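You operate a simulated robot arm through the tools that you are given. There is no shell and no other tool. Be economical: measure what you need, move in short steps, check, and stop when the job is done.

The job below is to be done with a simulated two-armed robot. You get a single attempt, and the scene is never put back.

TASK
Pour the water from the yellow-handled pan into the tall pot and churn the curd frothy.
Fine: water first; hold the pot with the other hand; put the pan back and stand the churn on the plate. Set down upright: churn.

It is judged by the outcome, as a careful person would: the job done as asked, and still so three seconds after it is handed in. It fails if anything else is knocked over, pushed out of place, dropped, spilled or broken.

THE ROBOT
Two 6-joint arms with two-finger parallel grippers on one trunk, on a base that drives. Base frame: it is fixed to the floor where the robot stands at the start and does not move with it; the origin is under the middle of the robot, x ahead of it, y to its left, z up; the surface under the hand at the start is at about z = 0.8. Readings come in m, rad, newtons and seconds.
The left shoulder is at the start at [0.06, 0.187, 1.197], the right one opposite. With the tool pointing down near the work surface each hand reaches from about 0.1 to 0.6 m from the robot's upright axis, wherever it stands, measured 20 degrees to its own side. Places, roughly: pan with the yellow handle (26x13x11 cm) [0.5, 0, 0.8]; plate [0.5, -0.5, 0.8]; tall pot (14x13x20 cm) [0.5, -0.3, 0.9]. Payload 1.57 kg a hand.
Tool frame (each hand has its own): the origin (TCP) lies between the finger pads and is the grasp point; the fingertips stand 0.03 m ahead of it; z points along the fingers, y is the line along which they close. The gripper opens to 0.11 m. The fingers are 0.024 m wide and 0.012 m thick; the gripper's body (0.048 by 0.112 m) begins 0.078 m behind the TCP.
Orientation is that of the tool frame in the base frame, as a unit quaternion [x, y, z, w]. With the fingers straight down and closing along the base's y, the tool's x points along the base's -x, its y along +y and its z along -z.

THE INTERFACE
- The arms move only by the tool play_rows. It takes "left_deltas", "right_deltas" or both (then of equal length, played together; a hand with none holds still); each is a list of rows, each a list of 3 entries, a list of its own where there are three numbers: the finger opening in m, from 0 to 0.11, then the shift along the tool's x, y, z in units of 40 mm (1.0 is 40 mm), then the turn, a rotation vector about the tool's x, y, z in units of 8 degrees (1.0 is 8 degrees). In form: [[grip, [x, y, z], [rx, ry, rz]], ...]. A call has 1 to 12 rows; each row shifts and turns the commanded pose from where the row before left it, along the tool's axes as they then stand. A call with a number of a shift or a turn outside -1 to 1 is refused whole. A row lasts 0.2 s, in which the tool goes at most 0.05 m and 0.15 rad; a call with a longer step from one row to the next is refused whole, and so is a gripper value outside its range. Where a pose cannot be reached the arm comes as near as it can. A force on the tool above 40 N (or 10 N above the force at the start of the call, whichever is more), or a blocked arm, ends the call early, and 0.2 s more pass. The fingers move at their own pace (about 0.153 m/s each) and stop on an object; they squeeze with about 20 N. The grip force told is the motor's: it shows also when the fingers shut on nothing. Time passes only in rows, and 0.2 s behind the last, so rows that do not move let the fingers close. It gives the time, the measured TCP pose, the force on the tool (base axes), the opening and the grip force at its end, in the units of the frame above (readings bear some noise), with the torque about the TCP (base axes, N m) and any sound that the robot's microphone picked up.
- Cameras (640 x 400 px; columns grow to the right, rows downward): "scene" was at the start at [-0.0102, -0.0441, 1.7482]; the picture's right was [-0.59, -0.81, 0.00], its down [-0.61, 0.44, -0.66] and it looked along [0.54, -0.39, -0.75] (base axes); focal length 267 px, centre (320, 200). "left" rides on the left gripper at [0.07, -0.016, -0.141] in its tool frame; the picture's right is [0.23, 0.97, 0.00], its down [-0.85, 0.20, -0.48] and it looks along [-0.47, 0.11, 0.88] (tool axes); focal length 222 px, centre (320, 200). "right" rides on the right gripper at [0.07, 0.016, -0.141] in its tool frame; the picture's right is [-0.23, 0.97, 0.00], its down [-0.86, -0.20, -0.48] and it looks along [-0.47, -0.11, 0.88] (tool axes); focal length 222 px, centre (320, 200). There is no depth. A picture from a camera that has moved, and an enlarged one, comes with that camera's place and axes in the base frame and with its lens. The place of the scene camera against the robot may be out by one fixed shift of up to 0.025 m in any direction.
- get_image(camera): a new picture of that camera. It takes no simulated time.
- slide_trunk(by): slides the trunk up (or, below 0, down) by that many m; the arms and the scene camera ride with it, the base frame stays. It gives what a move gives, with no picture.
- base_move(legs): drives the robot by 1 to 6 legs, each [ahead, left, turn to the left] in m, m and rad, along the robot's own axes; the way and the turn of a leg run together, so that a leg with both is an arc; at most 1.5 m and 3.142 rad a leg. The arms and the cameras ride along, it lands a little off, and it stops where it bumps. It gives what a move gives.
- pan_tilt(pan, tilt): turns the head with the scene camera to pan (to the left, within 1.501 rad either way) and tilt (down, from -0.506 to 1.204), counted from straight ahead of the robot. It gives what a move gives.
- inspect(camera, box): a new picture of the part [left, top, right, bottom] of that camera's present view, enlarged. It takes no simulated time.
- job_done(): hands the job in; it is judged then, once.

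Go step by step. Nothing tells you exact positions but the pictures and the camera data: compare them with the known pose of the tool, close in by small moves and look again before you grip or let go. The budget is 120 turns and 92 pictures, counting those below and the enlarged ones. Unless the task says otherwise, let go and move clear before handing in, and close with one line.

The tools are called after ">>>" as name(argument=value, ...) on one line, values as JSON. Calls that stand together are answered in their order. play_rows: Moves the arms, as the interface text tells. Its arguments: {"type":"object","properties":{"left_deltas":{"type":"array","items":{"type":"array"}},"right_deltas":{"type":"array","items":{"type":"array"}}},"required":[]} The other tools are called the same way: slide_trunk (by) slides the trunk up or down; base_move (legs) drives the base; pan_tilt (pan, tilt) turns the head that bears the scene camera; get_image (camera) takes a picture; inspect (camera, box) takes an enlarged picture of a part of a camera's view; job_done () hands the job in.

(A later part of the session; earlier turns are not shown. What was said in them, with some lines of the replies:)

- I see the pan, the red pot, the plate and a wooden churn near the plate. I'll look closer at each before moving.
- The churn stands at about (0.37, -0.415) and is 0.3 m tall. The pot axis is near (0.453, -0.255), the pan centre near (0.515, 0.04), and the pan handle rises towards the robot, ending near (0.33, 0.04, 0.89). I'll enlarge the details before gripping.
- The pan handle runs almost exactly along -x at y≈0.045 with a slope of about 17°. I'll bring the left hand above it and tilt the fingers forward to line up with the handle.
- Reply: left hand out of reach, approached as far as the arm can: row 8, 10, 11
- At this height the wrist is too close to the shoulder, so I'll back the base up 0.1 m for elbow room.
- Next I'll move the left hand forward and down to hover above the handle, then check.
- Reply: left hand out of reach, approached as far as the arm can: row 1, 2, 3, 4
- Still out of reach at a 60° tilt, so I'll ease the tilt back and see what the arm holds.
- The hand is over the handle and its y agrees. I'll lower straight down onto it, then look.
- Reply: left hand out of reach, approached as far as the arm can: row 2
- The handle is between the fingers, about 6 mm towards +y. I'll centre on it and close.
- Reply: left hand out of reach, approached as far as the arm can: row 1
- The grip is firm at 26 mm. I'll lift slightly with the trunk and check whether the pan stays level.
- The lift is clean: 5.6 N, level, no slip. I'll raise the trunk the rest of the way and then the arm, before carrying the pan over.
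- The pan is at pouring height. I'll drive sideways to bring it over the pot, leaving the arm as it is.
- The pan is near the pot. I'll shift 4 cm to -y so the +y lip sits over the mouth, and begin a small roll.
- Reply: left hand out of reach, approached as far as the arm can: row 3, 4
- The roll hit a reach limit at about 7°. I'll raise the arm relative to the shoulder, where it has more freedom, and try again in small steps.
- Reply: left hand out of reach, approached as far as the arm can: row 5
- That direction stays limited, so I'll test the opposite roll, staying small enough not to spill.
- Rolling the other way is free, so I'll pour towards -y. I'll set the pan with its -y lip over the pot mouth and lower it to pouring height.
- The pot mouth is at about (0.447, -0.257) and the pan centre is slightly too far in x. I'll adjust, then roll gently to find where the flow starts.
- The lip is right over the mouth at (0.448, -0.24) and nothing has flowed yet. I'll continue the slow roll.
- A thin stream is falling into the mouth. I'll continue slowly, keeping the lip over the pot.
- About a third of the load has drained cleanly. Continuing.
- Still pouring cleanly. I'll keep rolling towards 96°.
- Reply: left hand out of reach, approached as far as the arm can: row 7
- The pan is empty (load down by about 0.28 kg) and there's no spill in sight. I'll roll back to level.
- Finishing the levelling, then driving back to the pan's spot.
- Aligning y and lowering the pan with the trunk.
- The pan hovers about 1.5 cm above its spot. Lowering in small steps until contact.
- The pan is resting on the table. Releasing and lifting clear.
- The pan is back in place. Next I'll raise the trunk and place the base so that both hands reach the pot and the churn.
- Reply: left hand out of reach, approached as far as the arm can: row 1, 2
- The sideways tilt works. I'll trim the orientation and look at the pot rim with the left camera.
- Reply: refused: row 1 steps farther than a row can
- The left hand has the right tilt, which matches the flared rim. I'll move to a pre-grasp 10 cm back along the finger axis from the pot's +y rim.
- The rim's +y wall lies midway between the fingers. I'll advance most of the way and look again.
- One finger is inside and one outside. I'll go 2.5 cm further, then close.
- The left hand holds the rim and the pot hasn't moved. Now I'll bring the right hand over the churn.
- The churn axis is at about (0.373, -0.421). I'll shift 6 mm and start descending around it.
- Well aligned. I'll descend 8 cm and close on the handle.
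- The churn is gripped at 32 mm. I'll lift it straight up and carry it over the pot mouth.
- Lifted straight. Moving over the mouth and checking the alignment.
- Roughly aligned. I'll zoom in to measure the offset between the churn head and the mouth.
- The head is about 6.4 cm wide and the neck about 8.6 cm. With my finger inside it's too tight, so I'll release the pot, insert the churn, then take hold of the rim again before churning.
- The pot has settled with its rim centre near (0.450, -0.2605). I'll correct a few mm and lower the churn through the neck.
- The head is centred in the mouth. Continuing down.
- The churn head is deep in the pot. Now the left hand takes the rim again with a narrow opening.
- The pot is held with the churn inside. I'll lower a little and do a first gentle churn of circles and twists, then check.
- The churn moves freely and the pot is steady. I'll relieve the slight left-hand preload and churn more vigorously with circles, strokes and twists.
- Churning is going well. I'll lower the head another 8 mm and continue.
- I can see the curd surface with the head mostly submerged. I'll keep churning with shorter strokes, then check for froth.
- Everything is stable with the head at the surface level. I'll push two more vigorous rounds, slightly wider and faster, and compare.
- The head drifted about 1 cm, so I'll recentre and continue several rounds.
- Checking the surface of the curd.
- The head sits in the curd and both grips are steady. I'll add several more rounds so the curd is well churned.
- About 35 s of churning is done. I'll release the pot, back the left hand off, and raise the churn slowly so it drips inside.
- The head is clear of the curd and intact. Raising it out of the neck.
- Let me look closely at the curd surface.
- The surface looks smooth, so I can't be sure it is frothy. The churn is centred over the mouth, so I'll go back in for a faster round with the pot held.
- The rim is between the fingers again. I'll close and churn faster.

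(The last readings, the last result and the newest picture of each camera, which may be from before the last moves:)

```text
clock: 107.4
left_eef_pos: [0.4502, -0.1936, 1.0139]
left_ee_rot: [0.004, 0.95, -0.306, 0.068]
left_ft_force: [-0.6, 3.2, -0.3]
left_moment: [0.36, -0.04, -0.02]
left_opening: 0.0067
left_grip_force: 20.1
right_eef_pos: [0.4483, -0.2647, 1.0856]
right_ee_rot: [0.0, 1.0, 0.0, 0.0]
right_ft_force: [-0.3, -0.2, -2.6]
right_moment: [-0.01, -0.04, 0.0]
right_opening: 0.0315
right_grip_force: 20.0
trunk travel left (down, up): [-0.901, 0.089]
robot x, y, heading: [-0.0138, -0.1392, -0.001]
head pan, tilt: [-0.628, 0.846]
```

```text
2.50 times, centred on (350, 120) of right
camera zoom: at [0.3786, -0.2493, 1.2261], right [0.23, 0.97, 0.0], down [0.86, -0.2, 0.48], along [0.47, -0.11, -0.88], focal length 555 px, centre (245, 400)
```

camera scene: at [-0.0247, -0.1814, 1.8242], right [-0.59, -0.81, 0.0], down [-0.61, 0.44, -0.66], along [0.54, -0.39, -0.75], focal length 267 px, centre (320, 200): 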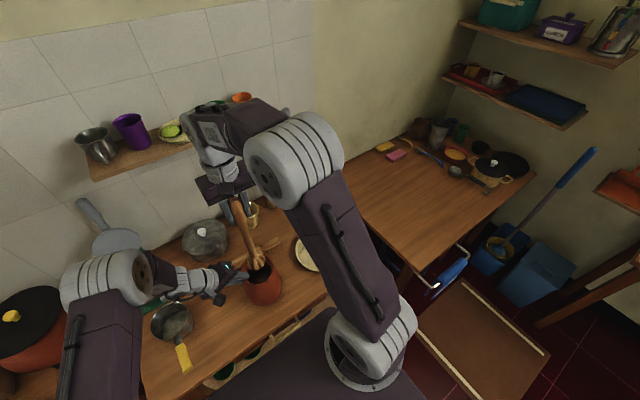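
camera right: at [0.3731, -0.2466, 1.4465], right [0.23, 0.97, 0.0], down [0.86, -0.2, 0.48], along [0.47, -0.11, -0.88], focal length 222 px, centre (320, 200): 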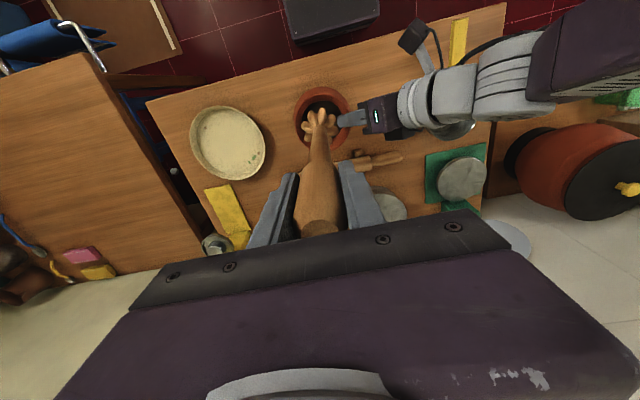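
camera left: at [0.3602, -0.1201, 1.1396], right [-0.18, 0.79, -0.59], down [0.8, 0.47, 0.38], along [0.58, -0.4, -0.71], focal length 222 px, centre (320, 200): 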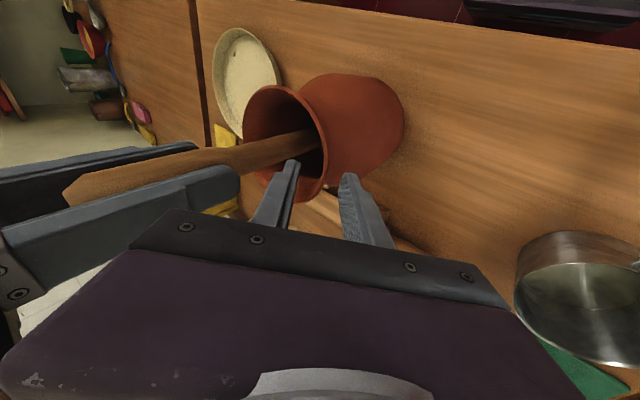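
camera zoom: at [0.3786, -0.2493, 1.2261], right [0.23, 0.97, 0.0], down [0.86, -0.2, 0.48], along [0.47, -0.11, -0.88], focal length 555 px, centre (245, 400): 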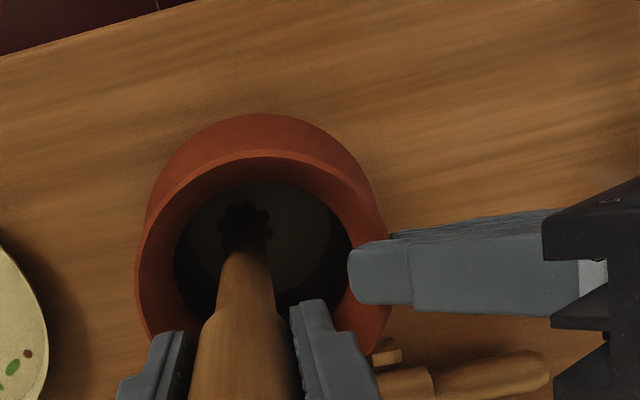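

Compared with the same view at t=63, the surface is clearly lighter, so the curd is frothing. Two more fast rounds, recentred.

>>> play_rows(left_deltas=[[0.0, [0, 0, 0], [0, 0, 0]], [0.0, [0, 0, 0], [0, 0, 0]], [0.0, [0, 0, 0], [0, 0, 0]], [0.0, [0, 0, 0], [0, 0, 0]], [0.0, [0, 0, 0], [0, 0, 0]], [0.0, [0, 0, 0], [0, 0, 0]], [0.0, [0, 0, 0], [0, 0, 0]], [0.0, [0, 0, 0], [0, 0, 0]], [0.0, [0, 0, 0], [0, 0, 0]], [0.0, [0, 0, 0], [0, 0, 0]], [0.0, [0, 0, 0], [0, 0, 0]], [0.0, [0, 0, 0], [0, 0, 0]]], right_deltas=[[0.0, [0.3, 0.15, 0], [0, 0, 1]], [0.0, [-0.6, 0, 0], [0, 0, -1]], [0.0, [0.6, 0, 0], [0, 0, 1]], [0.0, [-0.6, 0, 0], [0, 0, -1]], [0.0, [0.6, 0, 0], [0, 0, 1]], [0.0, [-0.6, 0, 0], [0, 0, -1]], [0.0, [0.6, 0, 0], [0, 0, 1]], [0.0, [-0.6, 0, 0], [0, 0, -1]], [0.0, [0.3, 0, 0], [0, 0, 1]], [0.0, [0, 0, -0.6], [0, 0, -1]], [0.0, [0, 0, 0.6], [0, 0, 1]], [0.0, [0, 0, 0], [0, 0, -1]]])

>>> play_rows(left_deltas=[[0.0, [0, 0, 0], [0, 0, 0]], [0.0, [0, 0, 0], [0, 0, 0]], [0.0, [0, 0, 0], [0, 0, 0]], [0.0, [0, 0, 0], [0, 0, 0]], [0.0, [0, 0, 0], [0, 0, 0]], [0.0, [0, 0, 0], [0, 0, 0]], [0.0, [0, 0, 0], [0, 0, 0]], [0.0, [0, 0, 0], [0, 0, 0]], [0.0, [0, 0, 0], [0, 0, 0]], [0.0, [0, 0, 0], [0, 0, 0]], [0.0, [0, 0, 0], [0, 0, 0]], [0.0, [0, 0, 0], [0, 0, 0]]], right_deltas=[[0.0, [0.3, 0.07, 0], [0, 0, -1]], [0.0, [-0.6, 0, 0], [0, 0, 1]], [0.0, [0.6, 0, 0], [0, 0, -1]], [0.0, [-0.6, 0, 0], [0, 0, 1]], [0.0, [0.6, 0, 0], [0, 0, -1]], [0.0, [-0.6, 0, 0], [0, 0, 1]], [0.0, [0.6, 0, 0], [0, 0, -1]], [0.0, [-0.6, 0, 0], [0, 0, 1]], [0.0, [0.3, 0, 0], [0, 0, -1]], [0.0, [0, 0, -0.6], [0, 0, 1]], [0.0, [0, 0, 0.6], [0, 0, -1]], [0.0, [0, 0, 0], [0, 0, 1]]])

>>> inspect(camera="right", box=[250, 40, 450, 200])

```text
clock: 110.0
left_eef_pos: [0.4515, -0.1936, 1.014]
left_ee_rot: [0.004, 0.95, -0.304, 0.067]
left_ft_force: [-0.7, 2.7, -0.1]
left_moment: [0.35, 0.02, -0.04]
left_opening: 0.0065
left_grip_force: 20.0
right_eef_pos: [0.4479, -0.2733, 1.0847]
right_ee_rot: [0.0, 1.0, -0.001, -0.001]
right_ft_force: [-0.2, 0.5, -1.0]
right_moment: [0.0, -0.01, 0.0]
right_opening: 0.0318
right_grip_force: 19.9
trunk travel left (down, up): [-0.901, 0.089]
robot x, y, heading: [-0.0192, -0.1332, -0.001]
head pan, tilt: [-0.628, 0.846]
```

```text
clock: 112.6
left_eef_pos: [0.4491, -0.1935, 1.0136]
left_ee_rot: [0.003, 0.95, -0.305, 0.067]
left_ft_force: [0.4, 2.9, -0.1]
left_moment: [0.37, -0.03, -0.01]
left_opening: 0.0064
left_grip_force: 20.2
right_eef_pos: [0.4474, -0.2576, 1.0862]
right_ee_rot: [-0.001, 1.0, 0.0, 0.0]
right_ft_force: [-1.3, -0.5, -2.1]
right_moment: [-0.01, 0.01, 0.04]
right_opening: 0.0317
right_grip_force: 19.7
trunk travel left (down, up): [-0.901, 0.089]
robot x, y, heading: [-0.0176, -0.1371, 0.0]
head pan, tilt: [-0.628, 0.846]
```

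```text
2.50 times, centred on (350, 120) of right
camera zoom: at [0.3775, -0.2417, 1.2258], right [0.23, 0.97, 0.0], down [0.86, -0.2, 0.48], along [0.47, -0.11, -0.88], focal length 555 px, centre (245, 400)
```

zoom: 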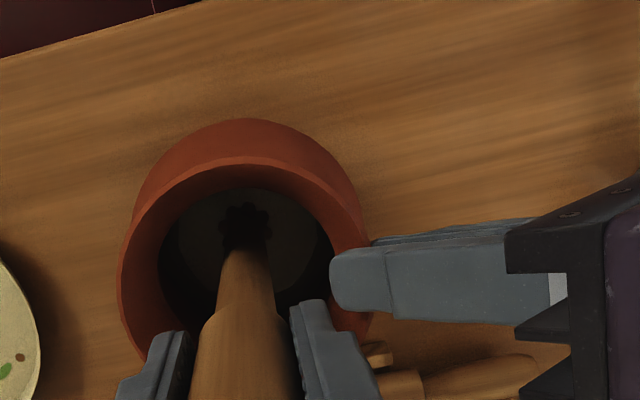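

The surface has been uniformly light for several rounds, so churning is finished. I'll release the pot, back off, and lift the churn out slowly.

>>> play_rows(left_deltas=[[0.02, [0, 0, 0], [0, 0, 0]], [0.03, [0, 0, 0], [0, 0, 0]], [0.03, [0, 0, 0], [0, 0, 0]], [0.03, [0, 0, -0.6], [0, 0, 0]], [0.03, [0, 0, -0.9], [0, 0, 0]], [0.03, [0, 0, -0.9], [0, 0, 0]], [0.03, [0, 0, -0.9], [0, 0, 0]], [0.03, [0, 0, -0.9], [0, 0, 0]], [0.03, [0, 0, 0], [0, 0, 0]]])

>>> play_rows(right_deltas=[[0.0, [-0.05, 0.02, -0.4], [0, 0, 0]], [0.0, [0, 0, -0.6], [0, 0, 0]], [0.0, [0, 0, -0.6], [0, 0, 0]], [0.0, [0, 0, 0], [0, 0, 0]], [0.0, [0, 0, 0], [0, 0, 0]], [0.0, [0, 0, -0.6], [0, 0, 0]], [0.0, [0, 0, -0.6], [0, 0, 0]], [0.0, [0, 0, -0.7], [0, 0, 0]], [0.0, [0, 0, -0.8], [0, 0, 0]], [0.0, [0, 0, -0.8], [0, 0, 0]], [0.0, [0, 0, -0.8], [0, 0, 0]], [0.0, [0, 0, 0], [0, 0, 0]]])

>>> get_image(camera="right")

```text
clock: 114.6
left_eef_pos: [0.4278, -0.0965, 1.1481]
left_ee_rot: [0.004, 0.95, -0.303, 0.068]
left_ft_force: [-0.3, -0.2, -0.3]
left_moment: [0.02, 0.05, 0.02]
left_opening: 0.03
left_grip_force: 0.0
right_eef_pos: [0.4478, -0.2592, 1.0853]
right_ee_rot: [0.0, 1.0, 0.0, 0.0]
right_ft_force: [-0.2, -0.4, -2.3]
right_moment: [0.01, 0.01, 0.04]
right_opening: 0.0317
right_grip_force: 19.8
trunk travel left (down, up): [-0.901, 0.089]
robot x, y, heading: [-0.0113, -0.1366, 0.003]
head pan, tilt: [-0.628, 0.846]
```

```text
clock: 117.2
left_eef_pos: [0.4282, -0.0953, 1.1489]
left_ee_rot: [0.004, 0.95, -0.305, 0.068]
left_ft_force: [0.6, 0.3, -0.4]
left_moment: [-0.05, -0.01, -0.01]
left_opening: 0.0302
left_grip_force: 0.1
right_eef_pos: [0.4497, -0.2567, 1.3215]
right_ee_rot: [0.0, 1.0, 0.001, 0.0]
right_ft_force: [-0.3, 0.6, -2.9]
right_moment: [-0.03, 0.0, -0.01]
right_opening: 0.0318
right_grip_force: 20.1
trunk travel left (down, up): [-0.901, 0.089]
robot x, y, heading: [-0.0139, -0.1359, 0.001]
head pan, tilt: [-0.628, 0.846]
```

```text
12 pictures are left
camera right: at [0.3788, -0.2406, 1.4633], right [0.23, 0.97, 0.0], down [0.86, -0.2, 0.48], along [0.47, -0.11, -0.88], focal length 222 px, centre (320, 200)
```

right: 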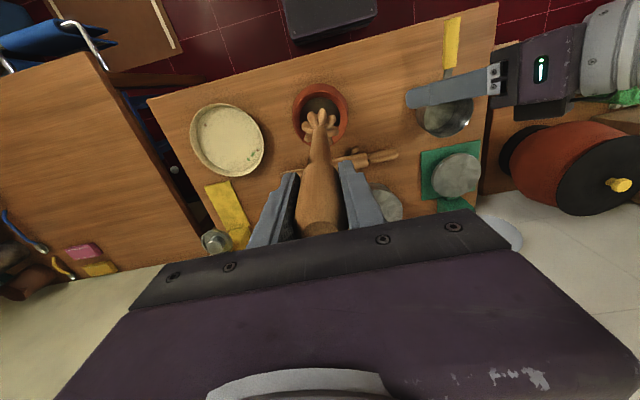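

The plate centre is at about (0.471, -0.534). With the left hand free, I'll drive 0.2 m to the right to bring the plate comfortably into reach.

>>> base_move(legs=[[0, -0.2, 0]])

>>> get_image(camera="right")

```text
clock: 118.8
left_eef_pos: [0.4276, -0.2873, 1.1483]
left_ee_rot: [0.004, 0.95, -0.306, 0.067]
left_ft_force: [0.1, -0.7, -0.4]
left_moment: [0.01, 0.0, -0.02]
left_opening: 0.0297
left_grip_force: 0.0
right_eef_pos: [0.4484, -0.4468, 1.322]
right_ee_rot: [0.001, 1.0, -0.002, 0.0]
right_ft_force: [0.3, 0.8, -2.0]
right_moment: [0.0, 0.01, 0.0]
right_opening: 0.0318
right_grip_force: 20.3
trunk travel left (down, up): [-0.901, 0.089]
robot x, y, heading: [-0.0134, -0.3334, -0.007]
head pan, tilt: [-0.628, 0.846]
```

```text
11 pictures are left
camera right: at [0.3782, -0.4308, 1.4633], right [0.23, 0.97, 0.0], down [0.85, -0.2, 0.48], along [0.47, -0.11, -0.88], focal length 222 px, centre (320, 200)
```

right: 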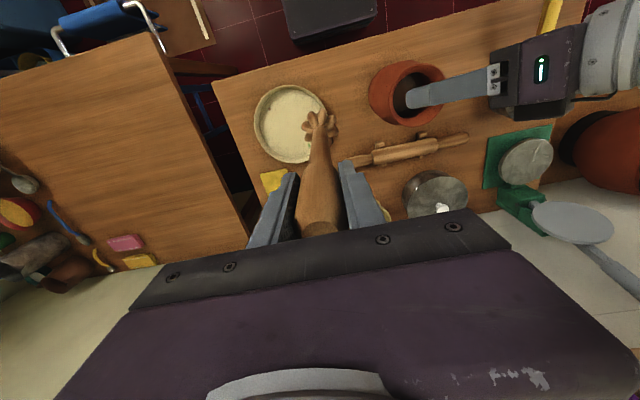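

Plate centre confirmed at about (0.470, -0.537). I'll move over it and lower to about 3 cm above.

>>> play_rows(right_deltas=[[0.0, [-0.18, -0.75, 0], [0, 0, 0]], [0.0, [-0.18, -0.75, 0], [0, 0, 0]], [0.0, [-0.18, -0.75, 0], [0, 0, 0]], [0.0, [0, 0, 0.8], [0, 0, 0]], [0.0, [0, 0, 0.9], [0, 0, 0]], [0.0, [0, 0, 0.9], [0, 0, 0]], [0.0, [0, 0, 0.9], [0, 0, 0]], [0.0, [0, 0, 0.9], [0, 0, 0]], [0.0, [0, 0, 0.7], [0, 0, 0]], [0.0, [0, 0, 0], [0, 0, 0]]])

>>> get_image(camera="right")

>>> get_image(camera="left")

```text
clock: 121.0
left_eef_pos: [0.4265, -0.2915, 1.1481]
left_ee_rot: [0.005, 0.95, -0.305, 0.067]
left_ft_force: [0.4, 0.1, 0.5]
left_moment: [-0.01, -0.01, 0.0]
left_opening: 0.03
left_grip_force: 0.0
right_eef_pos: [0.4684, -0.5412, 1.1178]
right_ee_rot: [0.002, 1.0, 0.0, 0.0]
right_ft_force: [-0.5, 0.3, -2.1]
right_moment: [-0.01, 0.02, -0.01]
right_opening: 0.0317
right_grip_force: 20.2
trunk travel left (down, up): [-0.901, 0.089]
robot x, y, heading: [-0.0129, -0.3302, -0.002]
head pan, tilt: [-0.628, 0.846]
```

```text
10 pictures are left
camera right: at [0.398, -0.5244, 1.2583], right [0.23, 0.97, 0.0], down [0.85, -0.2, 0.48], along [0.47, -0.11, -0.88], focal length 222 px, centre (320, 200)
```

right: 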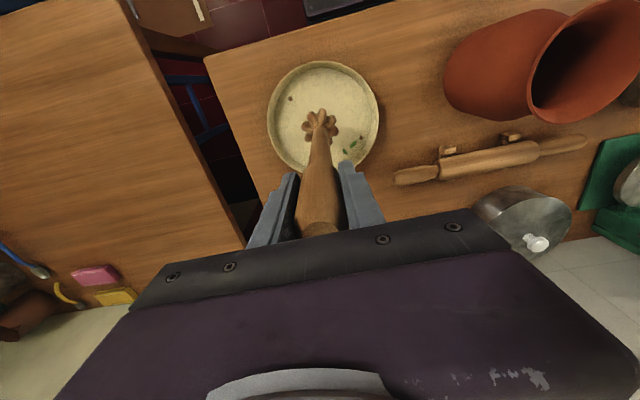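

```text
9 pictures are left
camera left: at [0.3394, -0.2261, 1.2618], right [-0.18, 0.79, -0.59], down [0.8, 0.47, 0.38], along [0.58, -0.4, -0.71], focal length 222 px, centre (320, 200)
```

left: 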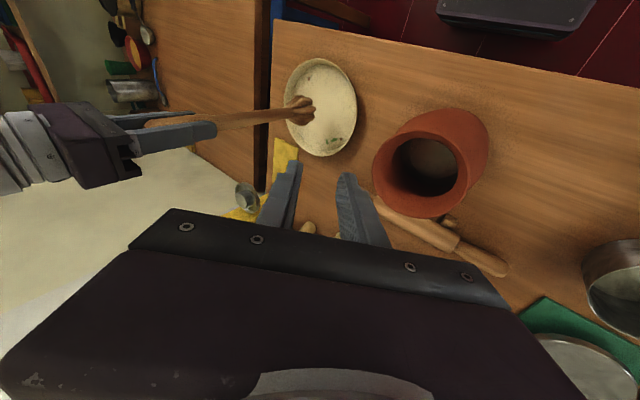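

The churn is centred over the plate. Lowering gently.

>>> play_rows(right_deltas=[[0.0, [0, 0, 0.3], [0, 0, 0]], [0.0, [0, 0, 0.3], [0, 0, 0]], [0.0, [0, 0, 0.2], [0, 0, 0]], [0.0, [0, 0, 0.15], [0, 0, 0]], [0.0, [0, 0, 0], [0, 0, 0]]])

```text
clock: 122.2
left_eef_pos: [0.4267, -0.292, 1.1482]
left_ee_rot: [0.005, 0.95, -0.305, 0.068]
left_ft_force: [-0.1, -0.1, 0.1]
left_moment: [0.01, 0.04, 0.0]
left_opening: 0.0301
left_grip_force: 0.0
right_eef_pos: [0.4685, -0.542, 1.0794]
right_ee_rot: [0.001, 1.0, 0.0, 0.0]
right_ft_force: [0.0, 0.0, -2.1]
right_moment: [0.03, -0.02, -0.01]
right_opening: 0.0317
right_grip_force: 20.1
trunk travel left (down, up): [-0.901, 0.089]
robot x, y, heading: [-0.0161, -0.3337, -0.003]
head pan, tilt: [-0.628, 0.846]
```

>>> play_rows(right_deltas=[[0.0, [0, 0, 0.08], [0, 0, 0]], [0.0, [0, 0, 0.05], [0, 0, 0]], [0.0, [0, 0, 0], [0, 0, 0]]])

```text
clock: 123.0
left_eef_pos: [0.4272, -0.2915, 1.1487]
left_ee_rot: [0.004, 0.95, -0.305, 0.067]
left_ft_force: [-0.3, 0.2, 0.7]
left_moment: [-0.05, -0.01, 0.0]
left_opening: 0.0302
left_grip_force: 0.1
right_eef_pos: [0.4677, -0.541, 1.0742]
right_ee_rot: [0.001, 1.0, 0.0, 0.0]
right_ft_force: [-0.1, -0.1, -1.9]
right_moment: [0.04, 0.01, -0.03]
right_opening: 0.032
right_grip_force: 19.7
trunk travel left (down, up): [-0.901, 0.089]
robot x, y, heading: [-0.0148, -0.3321, 0.001]
head pan, tilt: [-0.628, 0.846]
```

No contact yet, so I'll keep going in 2 mm steps.

>>> play_rows(right_deltas=[[0.0, [0, 0, 0.05], [0, 0, 0]], [0.0, [0, 0, 0.05], [0, 0, 0]], [0.0, [0, 0, 0], [0, 0, 0]]])

>>> inspect(camera="left", box=[260, 50, 370, 165])

```text
clock: 123.8
left_eef_pos: [0.4285, -0.2915, 1.1474]
left_ee_rot: [0.004, 0.95, -0.304, 0.067]
left_ft_force: [0.7, 0.3, 0.1]
left_moment: [0.01, -0.02, 0.05]
left_opening: 0.0299
left_grip_force: 0.1
right_eef_pos: [0.4687, -0.5415, 1.0703]
right_ee_rot: [0.001, 1.0, -0.001, 0.0]
right_ft_force: [-0.3, 0.3, -2.0]
right_moment: [0.0, 0.0, -0.01]
right_opening: 0.0321
right_grip_force: 20.2
trunk travel left (down, up): [-0.901, 0.089]
robot x, y, heading: [-0.0138, -0.331, -0.001]
head pan, tilt: [-0.628, 0.846]
```

```text
3.48 times, centred on (315, 108) of left
camera zoom: at [0.3396, -0.2259, 1.2617], right [-0.18, 0.79, -0.59], down [0.8, 0.47, 0.38], along [0.58, -0.4, -0.71], focal length 773 px, centre (337, 522)
```

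zoom: 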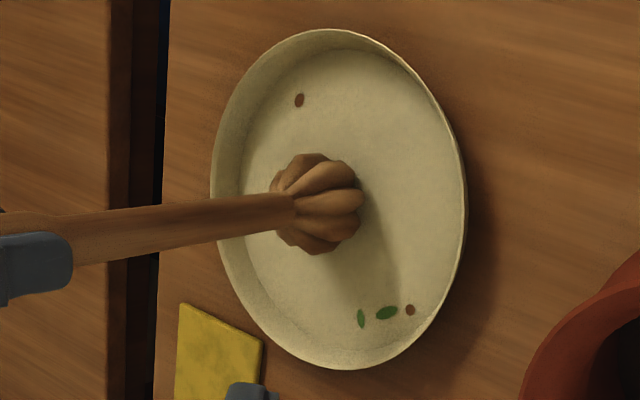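

>>> play_rows(right_deltas=[[0.0, [0, 0, 0.05], [0, 0, 0]], [0.0, [0, 0, 0.05], [0, 0, 0]], [0.0, [0, 0, 0], [0, 0, 0]]])

```text
clock: 124.6
left_eef_pos: [0.426, -0.2917, 1.1485]
left_ee_rot: [0.004, 0.95, -0.305, 0.067]
left_ft_force: [0.0, 0.8, 1.3]
left_moment: [-0.04, -0.01, -0.03]
left_opening: 0.03
left_grip_force: 0.1
right_eef_pos: [0.469, -0.5407, 1.0667]
right_ee_rot: [0.001, 1.0, 0.0, 0.0]
right_ft_force: [-0.4, 0.3, 1.9]
right_moment: [0.15, 0.0, -0.01]
right_opening: 0.0316
right_grip_force: 19.9
trunk travel left (down, up): [-0.901, 0.089]
robot x, y, heading: [-0.0119, -0.3298, 0.002]
head pan, tilt: [-0.628, 0.846]
```

Contact. I'll seat it by another 1 mm, then open slowly.

>>> play_rows(right_deltas=[[0.0, [0, 0, 0.02], [0, 0, 0]], [0.0, [0, 0, 0], [0, 0, 0]], [0.035, [0, 0, 0], [0, 0, 0]], [0.045, [0, 0, 0], [0, 0, 0]], [0.07, [0, 0, 0], [0, 0, 0]], [0.07, [0, 0, 0], [0, 0, 0]]])

>>> get_image(camera="left")

```text
clock: 126.0
left_eef_pos: [0.4267, -0.291, 1.1472]
left_ee_rot: [0.004, 0.95, -0.304, 0.067]
left_ft_force: [0.9, 0.1, -0.2]
left_moment: [0.0, 0.0, 0.01]
left_opening: 0.0299
left_grip_force: 0.0
right_eef_pos: [0.4702, -0.5411, 1.0652]
right_ee_rot: [0.002, 1.0, -0.001, 0.0]
right_ft_force: [0.3, 0.3, 0.0]
right_moment: [-0.02, -0.01, 0.02]
right_opening: 0.0702
right_grip_force: 0.0
trunk travel left (down, up): [-0.901, 0.089]
robot x, y, heading: [-0.0133, -0.3306, 0.001]
head pan, tilt: [-0.628, 0.846]
```

```text
7 pictures are left
camera left: at [0.3397, -0.2258, 1.2616], right [-0.18, 0.79, -0.59], down [0.8, 0.47, 0.38], along [0.58, -0.4, -0.71], focal length 222 px, centre (320, 200)
```

left: 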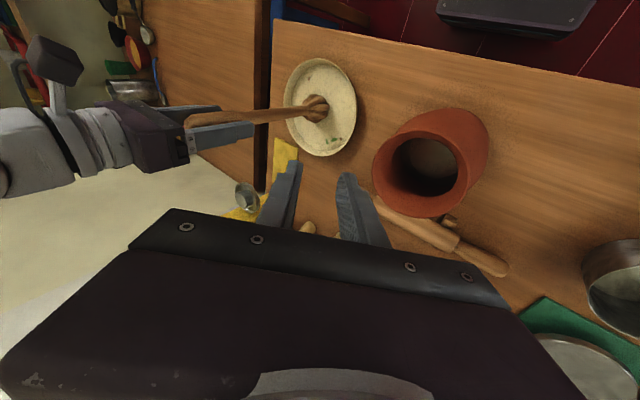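

The churn stands on its own. I'll raise the right hand straight up and clear, and pull the left hand back too.

>>> play_rows(right_deltas=[[0.07, [0, 0, -0.4], [0, 0, 0]], [0.07, [0, 0, -0.8], [0, 0, 0]], [0.07, [0, 0, -0.9], [0, 0, 0]], [0.07, [0, 0, -0.9], [0, 0, 0]], [0.07, [0, 0, -0.9], [0, 0, 0]], [0.07, [0, 0, -0.9], [0, 0, 0]], [0.07, [0, 0, 0], [0, 0, 0]]], left_deltas=[[0.03, [0, 0, 0], [0, 0, 0]], [0.03, [0, 0, -0.8], [0, 0, 0]], [0.03, [0, 0, -0.8], [0, 0, 0]], [0.03, [0, 0, -0.8], [0, 0, 0]], [0.03, [0, 0, 0], [0, 0, 0]], [0.03, [0, 0, 0], [0, 0, 0]], [0.03, [0, 0, 0], [0, 0, 0]]])

>>> get_image(camera="right")

>>> get_image(camera="left")

>>> get_image(camera="scene")

```text
clock: 127.6
left_eef_pos: [0.4151, -0.2363, 1.2252]
left_ee_rot: [0.005, 0.95, -0.304, 0.068]
left_ft_force: [0.1, 0.6, -0.9]
left_moment: [0.0, 0.01, 0.0]
left_opening: 0.0299
left_grip_force: 0.0
right_eef_pos: [0.4684, -0.5424, 1.2583]
right_ee_rot: [0.001, 1.0, 0.0, 0.0]
right_ft_force: [-0.2, 0.3, 0.2]
right_moment: [0.03, 0.02, -0.02]
right_opening: 0.0702
right_grip_force: 0.1
trunk travel left (down, up): [-0.901, 0.089]
robot x, y, heading: [-0.0188, -0.3313, -0.001]
head pan, tilt: [-0.628, 0.846]
```

```text
6 pictures are left
camera right: at [0.3977, -0.5259, 1.3998], right [0.23, 0.97, 0.0], down [0.85, -0.2, 0.48], along [0.47, -0.11, -0.88], focal length 222 px, centre (320, 200)
```

right: 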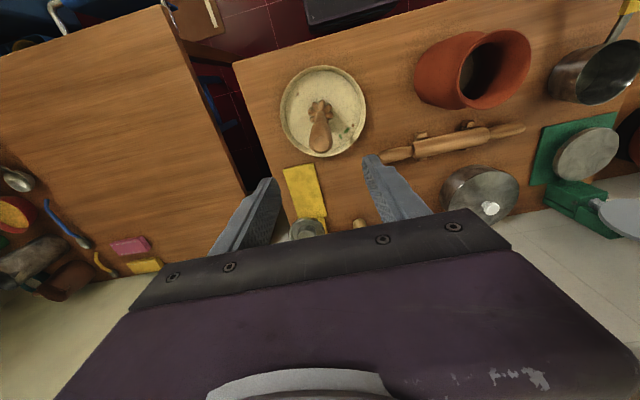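

```text
5 pictures are left
camera left: at [0.3271, -0.1703, 1.3385], right [-0.18, 0.79, -0.59], down [0.8, 0.47, 0.38], along [0.58, -0.4, -0.71], focal length 222 px, centre (320, 200)
```

left: 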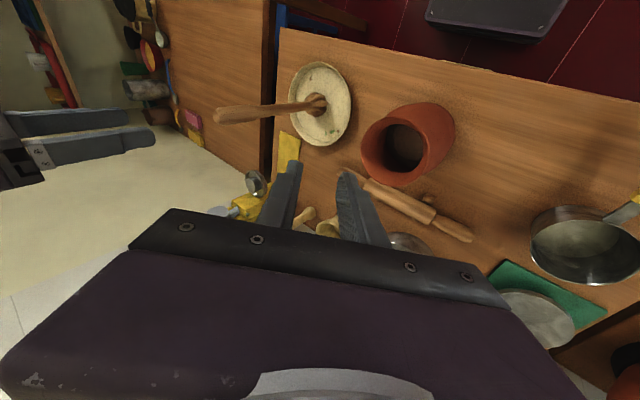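

```text
4 pictures are left
camera scene: at [-0.0247, -0.3752, 1.8242], right [-0.59, -0.81, 0.0], down [-0.6, 0.44, -0.66], along [0.54, -0.39, -0.75], focal length 267 px, centre (320, 200)
```

scene: 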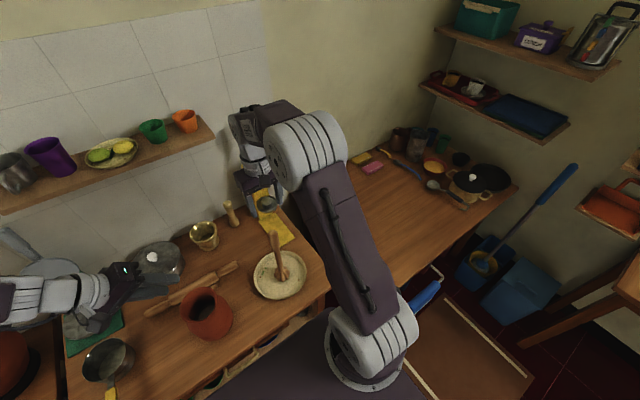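

The pan is back in place, the pot is upright, and the churn stands upright on the plate with both hands clear. Handing in.

>>> job_done()

```text
The job is handed in.
```

I poured the water into the pot first and churned the curd with the left hand holding the pot. The pan is back in its place, the churn stands upright on the plate, and I saw no spills. The pot was not held during the pour itself or while the churn went in and out. The froth is my judgement from the surface turning lighter: it was too dark in the pot to see bubbles.
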